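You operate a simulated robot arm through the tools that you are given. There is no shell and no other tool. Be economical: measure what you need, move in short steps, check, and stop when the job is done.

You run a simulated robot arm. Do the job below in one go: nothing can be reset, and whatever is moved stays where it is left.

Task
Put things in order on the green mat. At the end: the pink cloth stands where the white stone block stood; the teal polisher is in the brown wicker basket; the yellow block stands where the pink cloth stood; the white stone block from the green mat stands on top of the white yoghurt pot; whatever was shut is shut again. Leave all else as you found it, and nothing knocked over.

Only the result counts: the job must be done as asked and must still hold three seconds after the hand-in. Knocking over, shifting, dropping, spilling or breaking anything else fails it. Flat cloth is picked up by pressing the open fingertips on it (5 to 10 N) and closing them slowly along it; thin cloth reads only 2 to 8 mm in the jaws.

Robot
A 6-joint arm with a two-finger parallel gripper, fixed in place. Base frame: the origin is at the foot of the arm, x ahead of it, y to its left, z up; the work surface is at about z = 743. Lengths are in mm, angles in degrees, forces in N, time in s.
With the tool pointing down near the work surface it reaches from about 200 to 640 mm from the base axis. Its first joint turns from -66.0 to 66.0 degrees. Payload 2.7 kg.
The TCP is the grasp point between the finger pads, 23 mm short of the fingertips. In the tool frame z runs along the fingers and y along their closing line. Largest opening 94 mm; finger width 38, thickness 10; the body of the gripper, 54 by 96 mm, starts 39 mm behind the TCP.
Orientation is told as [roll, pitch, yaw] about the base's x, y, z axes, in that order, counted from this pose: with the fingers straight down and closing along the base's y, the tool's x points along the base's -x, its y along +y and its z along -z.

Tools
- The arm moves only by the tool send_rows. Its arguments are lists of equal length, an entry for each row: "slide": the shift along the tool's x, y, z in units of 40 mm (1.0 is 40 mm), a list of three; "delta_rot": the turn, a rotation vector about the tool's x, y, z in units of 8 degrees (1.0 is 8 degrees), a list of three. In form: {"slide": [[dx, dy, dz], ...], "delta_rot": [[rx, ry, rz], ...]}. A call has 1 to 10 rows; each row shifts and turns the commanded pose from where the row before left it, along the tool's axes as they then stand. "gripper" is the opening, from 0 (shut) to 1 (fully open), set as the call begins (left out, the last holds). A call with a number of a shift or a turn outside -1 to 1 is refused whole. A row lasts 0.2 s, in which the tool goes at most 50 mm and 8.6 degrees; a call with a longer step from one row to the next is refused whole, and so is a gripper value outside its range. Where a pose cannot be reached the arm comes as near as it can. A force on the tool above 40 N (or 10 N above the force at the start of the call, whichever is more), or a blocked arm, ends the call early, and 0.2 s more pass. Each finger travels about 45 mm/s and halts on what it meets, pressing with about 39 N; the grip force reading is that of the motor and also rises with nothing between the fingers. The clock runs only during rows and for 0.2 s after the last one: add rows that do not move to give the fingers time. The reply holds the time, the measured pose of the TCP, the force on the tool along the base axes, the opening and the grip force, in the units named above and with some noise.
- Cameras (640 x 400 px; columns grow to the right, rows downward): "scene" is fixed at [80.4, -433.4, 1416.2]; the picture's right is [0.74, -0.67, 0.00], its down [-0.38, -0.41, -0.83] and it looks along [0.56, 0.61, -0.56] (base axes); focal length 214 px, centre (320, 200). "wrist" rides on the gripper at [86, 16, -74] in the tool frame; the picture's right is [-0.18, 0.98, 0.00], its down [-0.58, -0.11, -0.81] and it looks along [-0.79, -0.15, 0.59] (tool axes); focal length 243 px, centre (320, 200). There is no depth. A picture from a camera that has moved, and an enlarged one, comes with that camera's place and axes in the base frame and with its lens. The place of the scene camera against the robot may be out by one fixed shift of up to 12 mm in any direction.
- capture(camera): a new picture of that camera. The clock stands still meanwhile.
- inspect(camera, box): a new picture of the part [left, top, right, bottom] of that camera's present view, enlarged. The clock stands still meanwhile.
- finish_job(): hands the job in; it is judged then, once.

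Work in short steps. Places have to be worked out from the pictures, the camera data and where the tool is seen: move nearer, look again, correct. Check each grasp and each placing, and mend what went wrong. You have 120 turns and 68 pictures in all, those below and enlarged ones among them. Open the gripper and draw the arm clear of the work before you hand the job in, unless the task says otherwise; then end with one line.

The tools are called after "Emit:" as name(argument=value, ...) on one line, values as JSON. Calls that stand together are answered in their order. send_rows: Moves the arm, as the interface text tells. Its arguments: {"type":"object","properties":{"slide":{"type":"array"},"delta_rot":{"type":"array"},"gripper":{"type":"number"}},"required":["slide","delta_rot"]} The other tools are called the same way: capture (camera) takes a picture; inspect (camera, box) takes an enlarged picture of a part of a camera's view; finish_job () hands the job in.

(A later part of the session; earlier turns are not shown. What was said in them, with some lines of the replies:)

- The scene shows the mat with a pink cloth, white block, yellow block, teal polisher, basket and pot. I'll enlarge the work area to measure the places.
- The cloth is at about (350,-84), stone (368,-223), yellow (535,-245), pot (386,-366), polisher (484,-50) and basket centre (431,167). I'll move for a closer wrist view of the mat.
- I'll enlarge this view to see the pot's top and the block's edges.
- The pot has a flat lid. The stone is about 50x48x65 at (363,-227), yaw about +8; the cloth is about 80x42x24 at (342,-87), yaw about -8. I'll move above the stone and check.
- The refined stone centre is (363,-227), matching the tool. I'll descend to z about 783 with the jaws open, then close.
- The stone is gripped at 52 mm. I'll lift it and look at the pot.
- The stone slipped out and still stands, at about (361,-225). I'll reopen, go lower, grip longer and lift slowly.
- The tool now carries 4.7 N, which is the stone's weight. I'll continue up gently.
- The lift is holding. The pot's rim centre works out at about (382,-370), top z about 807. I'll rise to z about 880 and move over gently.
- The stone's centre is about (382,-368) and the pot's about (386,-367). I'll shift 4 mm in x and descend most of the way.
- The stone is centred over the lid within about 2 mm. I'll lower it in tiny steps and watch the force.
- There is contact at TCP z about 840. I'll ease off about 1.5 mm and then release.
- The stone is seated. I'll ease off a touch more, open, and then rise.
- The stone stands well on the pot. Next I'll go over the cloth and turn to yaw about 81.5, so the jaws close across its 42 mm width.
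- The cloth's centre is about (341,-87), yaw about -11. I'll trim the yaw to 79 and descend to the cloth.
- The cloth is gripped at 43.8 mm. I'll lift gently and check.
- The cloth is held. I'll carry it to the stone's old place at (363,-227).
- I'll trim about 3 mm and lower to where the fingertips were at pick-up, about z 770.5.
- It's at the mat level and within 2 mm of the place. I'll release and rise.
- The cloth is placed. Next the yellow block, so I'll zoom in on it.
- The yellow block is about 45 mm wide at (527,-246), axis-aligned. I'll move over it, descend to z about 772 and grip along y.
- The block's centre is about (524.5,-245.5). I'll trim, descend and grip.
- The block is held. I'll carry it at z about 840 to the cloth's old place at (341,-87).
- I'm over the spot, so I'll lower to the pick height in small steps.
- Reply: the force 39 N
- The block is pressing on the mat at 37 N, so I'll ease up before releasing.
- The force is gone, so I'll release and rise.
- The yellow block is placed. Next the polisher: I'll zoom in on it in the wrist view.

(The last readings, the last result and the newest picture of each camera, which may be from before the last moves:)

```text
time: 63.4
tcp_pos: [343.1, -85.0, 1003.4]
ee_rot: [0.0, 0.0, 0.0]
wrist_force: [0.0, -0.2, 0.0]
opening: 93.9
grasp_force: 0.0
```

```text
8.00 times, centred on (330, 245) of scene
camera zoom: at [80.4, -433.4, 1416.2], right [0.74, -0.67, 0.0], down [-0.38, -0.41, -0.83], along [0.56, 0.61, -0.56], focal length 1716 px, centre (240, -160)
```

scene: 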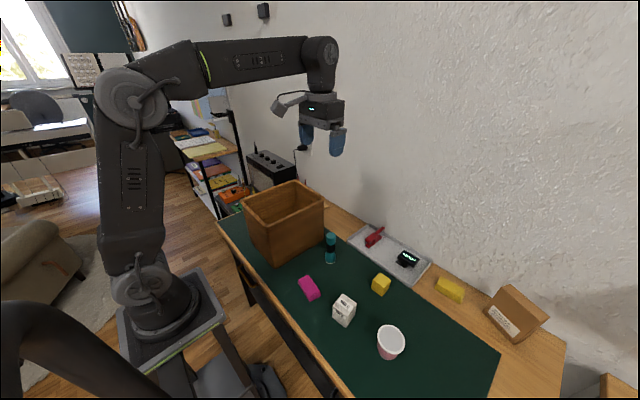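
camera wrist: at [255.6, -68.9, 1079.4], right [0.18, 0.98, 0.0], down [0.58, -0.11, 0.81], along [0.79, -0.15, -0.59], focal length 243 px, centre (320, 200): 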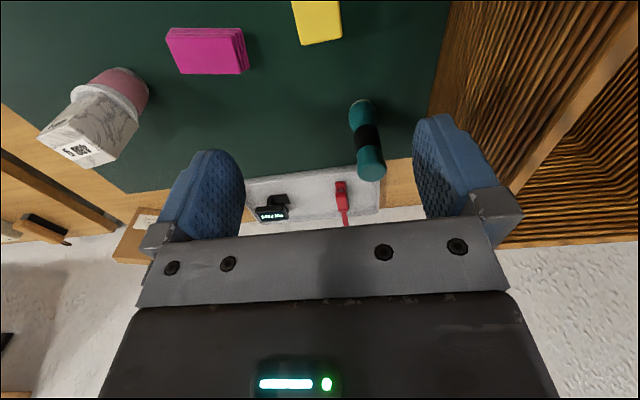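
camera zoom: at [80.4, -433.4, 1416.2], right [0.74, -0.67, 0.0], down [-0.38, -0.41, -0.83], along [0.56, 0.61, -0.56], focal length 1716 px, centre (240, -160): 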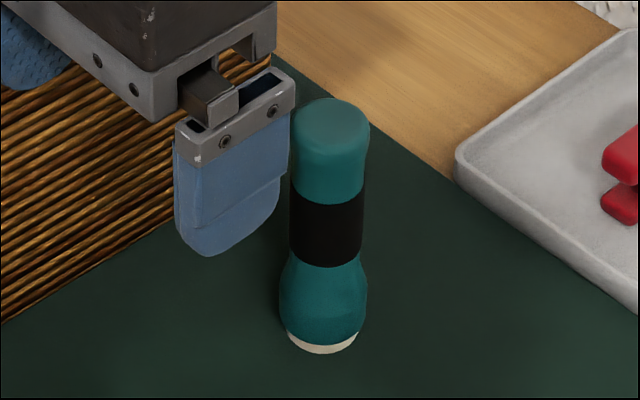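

The polisher stands at about (485,-46), top about 875, with its narrow band at z 815-850. I'll move above it and check before going down.

Emit:
send_rows(slide=[[-0.71, 0.195, 0], [-0.71, 0.195, 0], [-0.71, 0.195, 0], [-0.71, 0.195, 0], [-0.71, 0.195, 0], [0, 0, 0.5], [0, 0, 0]], delta_rot=[[0, 0, 0], [0, 0, 0], [0, 0, 0], [0, 0, 0], [0, 0, 0], [0, 0, 0], [0, 0, 0]])

Emit:
capture(camera="wrist")

Emit:
inspect(camera="scene", box=[240, 170, 400, 270])

```text
time: 65.0
tcp_pos: [484.1, -48.5, 983.1]
ee_rot: [-0.1, 0.0, 0.0]
wrist_force: [-0.4, -0.4, 0.2]
opening: 94.0
grasp_force: 0.1
```

```text
33 pictures are left
camera wrist: at [397.9, -31.2, 1058.5], right [0.18, 0.98, 0.0], down [0.58, -0.11, 0.81], along [0.79, -0.15, -0.59], focal length 243 px, centre (320, 200)
```

wrist: 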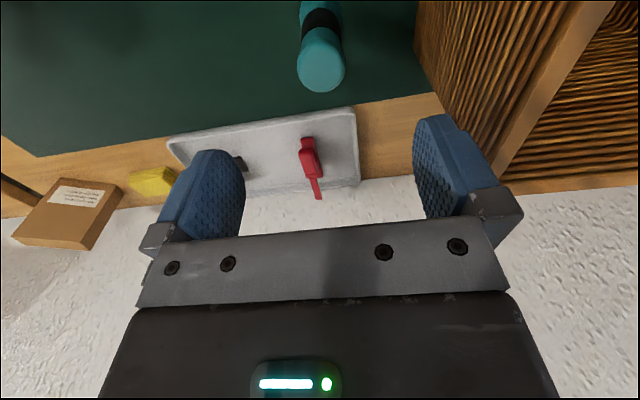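

```text
4.00 times, centred on (320, 220) of scene
camera zoom: at [80.4, -433.4, 1416.2], right [0.74, -0.67, 0.0], down [-0.38, -0.41, -0.83], along [0.56, 0.61, -0.56], focal length 858 px, centre (320, 120)
```

zoom: 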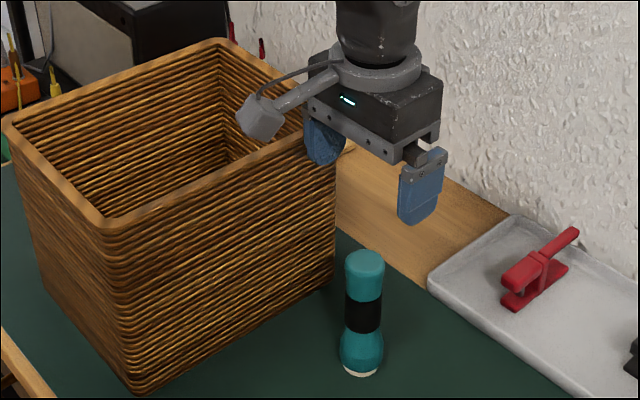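

The polisher's centre is confirmed at about (484,-46). I'll descend to z about 851 and close on the waist.

Emit:
send_rows(slide=[[0, 0.05, 0.4], [0, 0, 0.7], [0, 0, 0.7], [0, 0, 0.6], [0, 0, 0.5], [0, 0, 0.25], [0, 0, 0.15], [0, 0, 0]], delta_rot=[[0, 0, 0], [0, 0, 0], [0, 0, 0], [0, 0, 0], [0, 0, 0], [0, 0, 0], [0, 0, 0], [0, 0, 0]])

Emit:
inspect(camera="scene", box=[270, 200, 390, 275])

```text
time: 66.8
tcp_pos: [481.8, -46.9, 850.6]
ee_rot: [0.0, -0.1, -0.1]
wrist_force: [-0.2, -0.2, 0.3]
opening: 93.9
grasp_force: 0.2
```

```text
5.33 times, centred on (330, 238) of scene
camera zoom: at [80.4, -433.4, 1416.2], right [0.74, -0.67, 0.0], down [-0.38, -0.41, -0.83], along [0.56, 0.61, -0.56], focal length 1144 px, centre (267, 0)
```

zoom: 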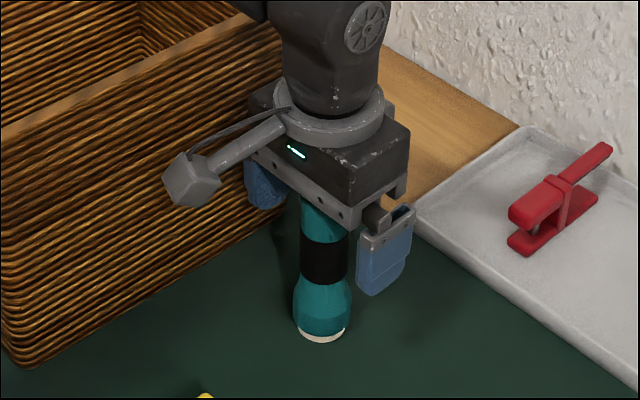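

There is no contact and the alignment is good, so I'll close.

Emit:
send_rows(slide=[[0, 0, 0], [0, 0, 0], [0, 0, 0], [0, 0, 0], [0, 0, 0], [0, 0, 0], [0, 0, 0], [0, 0, 0], [0, 0, 0]], delta_rot=[[0, 0, 0], [0, 0, 0], [0, 0, 0], [0, 0, 0], [0, 0, 0], [0, 0, 0], [0, 0, 0], [0, 0, 0], [0, 0, 0]], gripper=0)

Emit:
send_rows(slide=[[0, 0, -0.05], [0, 0, -0.1], [0, 0, -0.15], [0, 0, -0.15], [0, 0, -0.15], [0, 0, -0.15], [0, 0, 0]], delta_rot=[[0, 0, 0], [0, 0, 0], [0, 0, 0], [0, 0, 0], [0, 0, 0], [0, 0, 0], [0, 0, 0]])

Emit:
inspect(camera="scene", box=[270, 200, 390, 275])

```text
time: 68.8
tcp_pos: [483.0, -45.6, 851.8]
ee_rot: [-0.1, 0.0, 0.0]
wrist_force: [0.1, -1.5, 1.3]
opening: 33.4
grasp_force: 39.5
```

```text
time: 70.4
tcp_pos: [483.8, -46.7, 879.1]
ee_rot: [0.1, 0.1, 0.0]
wrist_force: [-0.6, -0.5, -2.1]
opening: 33.4
grasp_force: 39.1
```

```text
5.33 times, centred on (330, 238) of scene
camera zoom: at [80.4, -433.4, 1416.2], right [0.74, -0.67, 0.0], down [-0.38, -0.41, -0.83], along [0.56, 0.61, -0.56], focal length 1144 px, centre (267, 0)
```

zoom: 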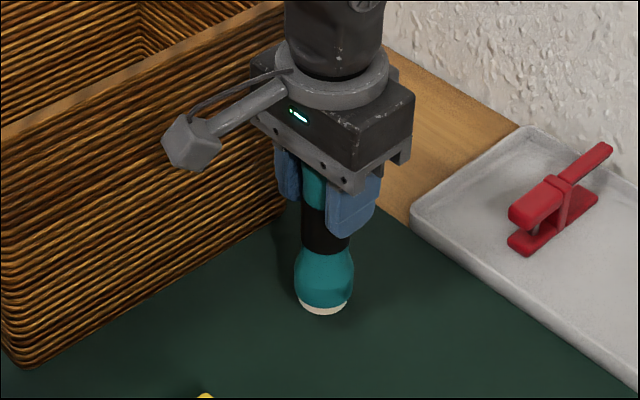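

The polisher is held (2.1 N). I'll raise it clear of the basket rim to z about 1105.

Emit:
send_rows(slide=[[0, 0, -0.3], [0, 0, -0.5], [0, 0, -0.65], [0, 0, -0.75], [0, 0, -0.75], [0, 0, -0.75], [0, 0, -0.75], [0, 0, -0.65], [0, 0, -0.4], [0, 0, -0.2]], delta_rot=[[0, 0, 0], [0, 0, 0], [0, 0, 0], [0, 0, 0], [0, 0, 0], [0, 0, 0], [0, 0, 0], [0, 0, 0], [0, 0, 0], [0, 0, 0]])

Emit:
capture(camera="scene")

Emit:
capture(camera="wrist")

```text
time: 72.6
tcp_pos: [483.1, -45.7, 1108.3]
ee_rot: [0.0, 0.0, 0.1]
wrist_force: [-0.3, 0.3, -2.3]
opening: 33.4
grasp_force: 39.1
```

```text
29 pictures are left
```

scene: 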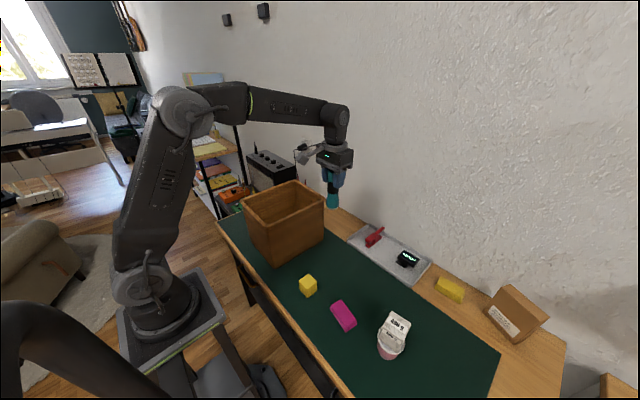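

```text
28 pictures are left
camera wrist: at [396.2, -29.9, 1183.1], right [0.18, 0.98, 0.0], down [0.58, -0.11, 0.81], along [0.79, -0.15, -0.59], focal length 243 px, centre (320, 200)
```

wrist: 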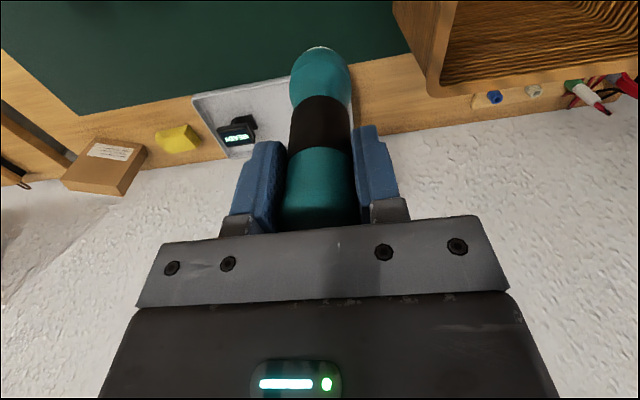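

The basket's inside is centred at about (428,158). I'll carry the polisher over to (450,160).

Emit:
send_rows(slide=[[0.03, 0.25, 0], [0.08, 0.45, 0], [0.1, 0.6, 0], [0.1, 0.65, 0], [0.1, 0.65, 0], [0.1, 0.65, 0], [0.1, 0.65, 0], [0.1, 0.6, 0], [0.08, 0.45, 0], [0.03, 0.2, 0]], delta_rot=[[0, 0, 0], [0, 0, 0], [0, 0, 0], [0, 0, 0], [0, 0, 0], [0, 0, 0], [0, 0, 0], [0, 0, 0], [0, 0, 0], [0, 0, 0]])

Emit:
capture(camera="wrist")

Emit:
inspect(camera="scene", box=[200, 110, 380, 222])

```text
time: 74.8
tcp_pos: [452.4, 160.5, 1108.1]
ee_rot: [0.0, -0.1, -0.1]
wrist_force: [-0.9, 0.2, -2.9]
opening: 33.1
grasp_force: 39.3
```

```text
27 pictures are left
camera wrist: at [364.0, 176.8, 1184.4], right [0.18, 0.98, 0.0], down [0.58, -0.11, 0.81], along [0.79, -0.15, -0.59], focal length 243 px, centre (320, 200)
```

wrist: 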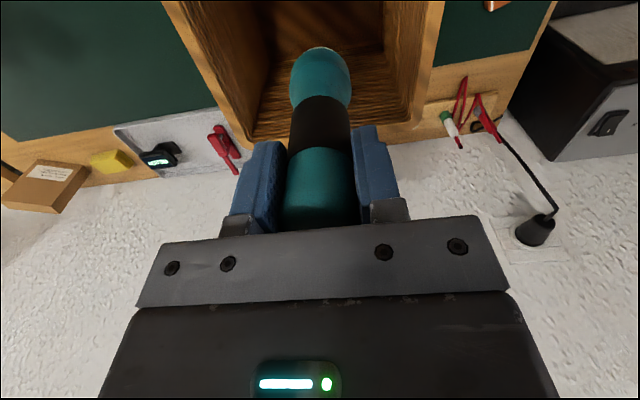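

```text
3.56 times, centred on (290, 166) of scene
camera zoom: at [80.4, -433.3, 1416.2], right [0.74, -0.67, 0.0], down [-0.38, -0.41, -0.83], along [0.56, 0.61, -0.56], focal length 763 px, centre (427, 321)
```

zoom: 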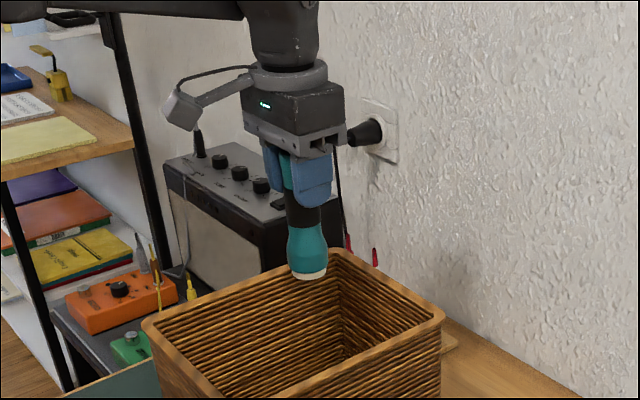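

The polisher is well inside the rim (inner y about 68-243). I'll descend into the basket to TCP z about 900 and check.

Emit:
send_rows(slide=[[0, -0.1, 0.3], [0, 0, 0.5], [0, 0, 0.65], [0, 0, 0.7], [0, 0, 0.7], [0, 0, 0.7], [0, 0, 0.65], [0, 0, 0.5], [0, 0, 0.3], [0, 0, 0.15]], delta_rot=[[0, 0, 0], [0, 0, 0], [0, 0, 0], [0, 0, 0], [0, 0, 0], [0, 0, 0], [0, 0, 0], [0, 0, 0], [0, 0, 0], [0, 0, 0]])

Emit:
capture(camera="wrist")

Emit:
inspect(camera="scene", box=[200, 130, 380, 242])

```text
time: 77.0
tcp_pos: [451.5, 155.8, 901.5]
ee_rot: [0.1, 0.0, 0.0]
wrist_force: [0.2, 0.1, -2.5]
opening: 33.4
grasp_force: 39.3
```

```text
25 pictures are left
camera wrist: at [363.9, 172.2, 977.6], right [0.18, 0.98, 0.0], down [0.58, -0.11, 0.81], along [0.79, -0.15, -0.59], focal length 243 px, centre (320, 200)
```

wrist: 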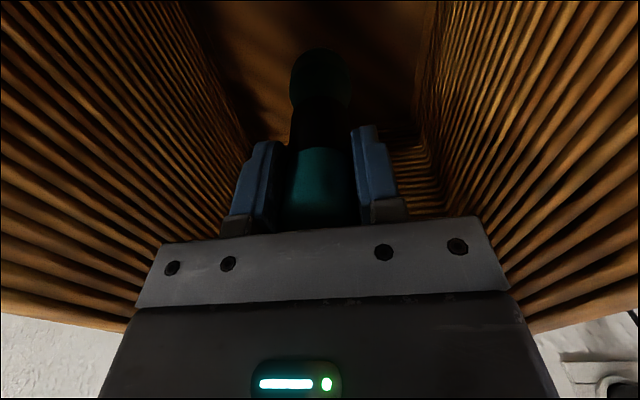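

```text
3.56 times, centred on (290, 186) of scene
camera zoom: at [80.4, -433.3, 1416.2], right [0.74, -0.67, 0.0], down [-0.38, -0.41, -0.83], along [0.56, 0.61, -0.56], focal length 763 px, centre (427, 250)
```

zoom: 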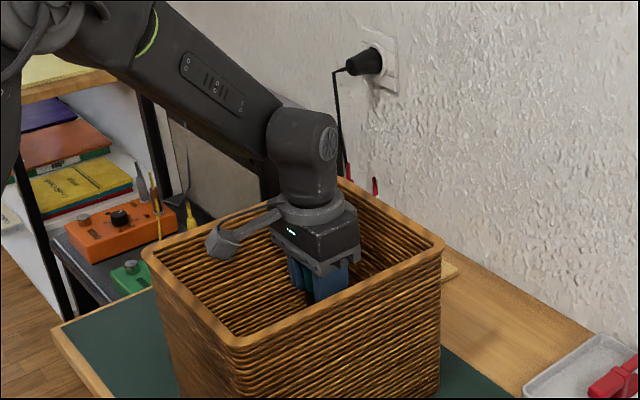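

There is clear room all around. I'll lower slowly toward the floor.

Emit:
send_rows(slide=[[0, 0, 0.15], [0, 0, 0.2], [0, 0, 0.15], [0, 0, 0.1], [0, 0, 0.1], [0, 0, 0]], delta_rot=[[0, 0, 0], [0, 0, 0], [0, 0, 0], [0, 0, 0], [0, 0, 0], [0, 0, 0]])

Emit:
send_rows(slide=[[0, 0, 0.05], [0, 0, 0.05], [0, 0, 0]], delta_rot=[[0, 0, 0], [0, 0, 0], [0, 0, 0]])

```text
time: 78.4
tcp_pos: [448.5, 155.9, 872.2]
ee_rot: [-0.1, 0.0, 0.1]
wrist_force: [0.7, -0.6, -1.3]
opening: 33.2
grasp_force: 38.7
```

```text
time: 79.2
tcp_pos: [451.6, 155.0, 869.8]
ee_rot: [0.0, 0.0, 0.1]
wrist_force: [-0.5, 0.2, -3.0]
opening: 33.5
grasp_force: 39.7
```

There is no contact yet at about 870, so I'll continue in 1-2 mm steps.

Emit:
send_rows(slide=[[0, 0, 0.05], [0, 0, 0.05], [0, 0, 0]], delta_rot=[[0, 0, 0], [0, 0, 0], [0, 0, 0]])

Emit:
send_rows(slide=[[0, 0, 0.04], [0, 0, 0.03], [0, 0, 0]], delta_rot=[[0, 0, 0], [0, 0, 0], [0, 0, 0]])

```text
time: 80.0
tcp_pos: [451.3, 155.2, 864.5]
ee_rot: [-0.1, 0.0, 0.0]
wrist_force: [0.5, 0.4, -2.3]
opening: 33.4
grasp_force: 39.2
```

```text
time: 80.8
tcp_pos: [450.5, 156.8, 864.0]
ee_rot: [0.0, -0.1, 0.0]
wrist_force: [0.4, -1.3, -1.4]
opening: 33.2
grasp_force: 38.7
```

Still no contact, so I'll go a little further in tiny steps.

Emit:
send_rows(slide=[[0, 0, 0.04], [0, 0, 0.03], [0, 0, 0]], delta_rot=[[0, 0, 0], [0, 0, 0], [0, 0, 0]])

```text
time: 81.6
tcp_pos: [451.0, 155.9, 860.4]
ee_rot: [0.1, 0.0, 0.0]
wrist_force: [-0.8, -0.5, -2.8]
opening: 33.1
grasp_force: 39.1
```

Emit:
send_rows(slide=[[0, 0, 0.03], [0, 0, 0.03], [0, 0, 0]], delta_rot=[[0, 0, 0], [0, 0, 0], [0, 0, 0]])

```text
time: 82.4
tcp_pos: [452.2, 155.3, 858.0]
ee_rot: [0.1, -0.1, 0.0]
wrist_force: [-7.6, -2.8, 22.8]
opening: 33.0
grasp_force: 38.9
```

It touched the floor at about z 859. I'll ease off 1.5 mm.

Emit:
send_rows(slide=[[0, 0, -0.03], [0, 0, 0]], delta_rot=[[0, 0, 0], [0, 0, 0]])

```text
time: 83.0
tcp_pos: [450.8, 155.9, 859.0]
ee_rot: [0.1, -0.1, 0.0]
wrist_force: [-2.3, -0.2, 12.5]
opening: 33.2
grasp_force: 38.6
```

Emit:
send_rows(slide=[[0, 0, -0.03], [0, 0, 0]], delta_rot=[[0, 0, 0], [0, 0, 0]])

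```text
time: 83.6
tcp_pos: [450.3, 153.9, 858.6]
ee_rot: [0.1, 0.1, -0.1]
wrist_force: [-0.1, 0.2, -2.1]
opening: 33.4
grasp_force: 38.9
```

It's barely off the floor. I'll release and rise straight up.

Emit:
send_rows(slide=[[0, 0, 0.01], [0, 0, 0], [0, 0, 0], [0, 0, 0], [0, 0, 0], [0, 0, 0]], delta_rot=[[0, 0, 0], [0, 0, 0], [0, 0, 0], [0, 0, 0], [0, 0, 0], [0, 0, 0]], gripper=0.9)

Emit:
send_rows(slide=[[0, 0, -0.2], [0, 0, -0.5], [0, 0, -0.7], [0, 0, -0.8], [0, 0, -0.9], [0, 0, -0.9], [0, 0, -0.9], [0, 0, -0.9], [0, 0, -0.8], [0, 0, -0.5]], delta_rot=[[0, 0, 0], [0, 0, 0], [0, 0, 0], [0, 0, 0], [0, 0, 0], [0, 0, 0], [0, 0, 0], [0, 0, 0], [0, 0, 0], [0, 0, 0]])

Emit:
capture(camera="wrist")

Emit:
capture(camera="scene")

```text
time: 85.0
tcp_pos: [450.4, 153.5, 860.3]
ee_rot: [0.0, 0.0, 0.0]
wrist_force: [-0.7, -0.7, 0.7]
opening: 84.6
grasp_force: 0.0
```

```text
time: 87.2
tcp_pos: [450.5, 155.5, 1143.3]
ee_rot: [0.0, 0.0, -0.1]
wrist_force: [-0.2, -0.6, -0.5]
opening: 84.7
grasp_force: 0.2
```

```text
23 pictures are left
camera wrist: at [363.2, 172.0, 1219.4], right [0.18, 0.98, 0.0], down [0.58, -0.11, 0.81], along [0.79, -0.15, -0.59], focal length 243 px, centre (320, 200)
```

wrist: 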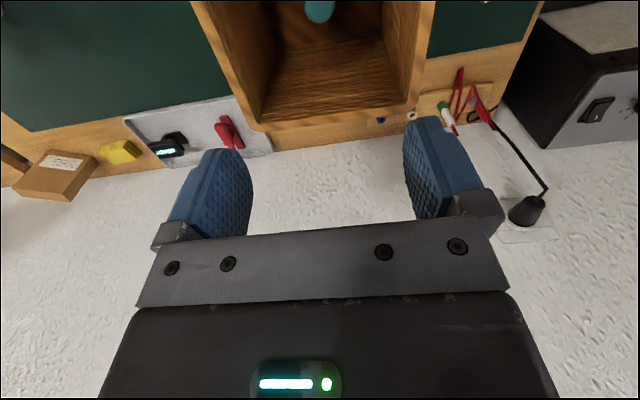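

```text
22 pictures are left
```

scene: 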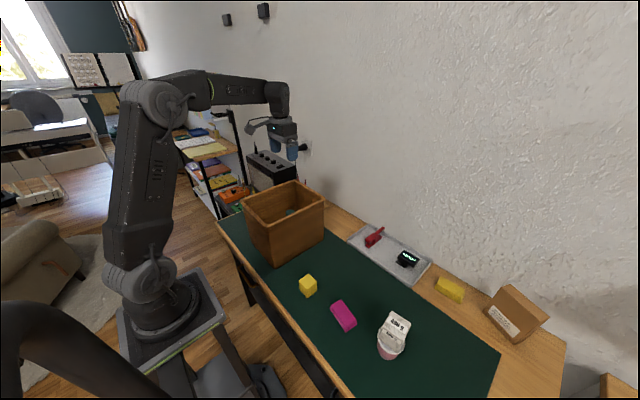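

All four items are in place. I'll draw the arm back toward its start pose with the gripper fully open and take a last close look.

Emit:
send_rows(slide=[[0.1, -0.6, -0.3], [0.1, -0.6, -0.3], [0.1, -0.6, -0.3], [0.1, -0.6, -0.3], [0.1, -0.6, -0.3], [0.1, -0.6, -0.3], [0.1, -0.6, -0.2], [0, -0.6, -0.2], [0, -0.6, 0], [0, 0, 0]], delta_rot=[[0, 0, 0], [0, 0, 0], [0, 0, 0], [0, 0, 0], [0, 0, 0], [0, 0, 0], [0, 0, 0], [0, 0, 0], [0, 0, 0], [0, 0, 0]], gripper=1)

Emit:
inspect(camera="scene", box=[280, 250, 440, 350])

Emit:
inspect(camera="scene", box=[220, 170, 380, 270])

```text
time: 89.4
tcp_pos: [422.6, -62.8, 1229.8]
ee_rot: [0.0, 0.0, 0.1]
wrist_force: [0.8, 0.0, -0.3]
opening: 94.1
grasp_force: 0.0
```

```text
4.00 times, centred on (360, 300) of scene
camera zoom: at [80.4, -433.4, 1416.2], right [0.74, -0.67, 0.0], down [-0.38, -0.41, -0.83], along [0.56, 0.61, -0.56], focal length 858 px, centre (160, -200)
```

zoom: 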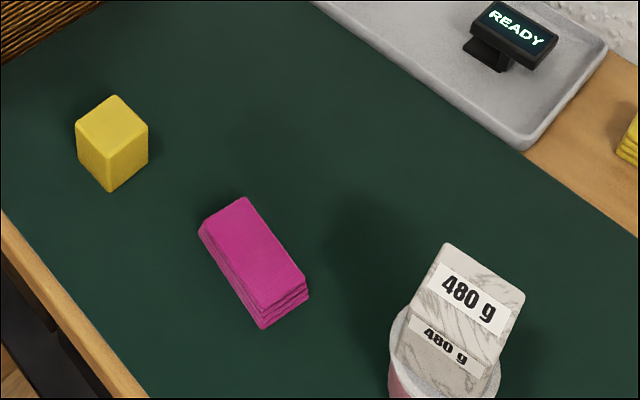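

```text
4.00 times, centred on (300, 220) of scene
camera zoom: at [80.4, -433.4, 1416.2], right [0.74, -0.67, 0.0], down [-0.38, -0.41, -0.83], along [0.56, 0.61, -0.56], focal length 858 px, centre (400, 120)
```

zoom: 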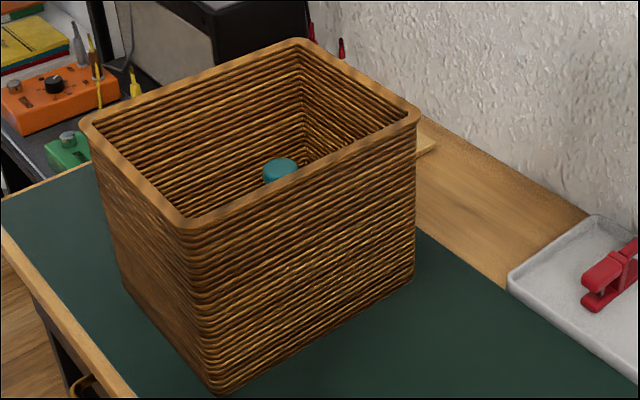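

Everything stands as asked and the arm is clear, so I'm handing in.

Emit:
finish_job()

```text
The job is handed in.
```

The job is handed in. The stone stands on the yoghurt pot, the cloth is in the stone's old place, the yellow block is in the cloth's old place and the polisher stands in the basket. The stone slipped from the jaws once on the first lift but stayed upright. I opened nothing, so there was nothing to shut again.
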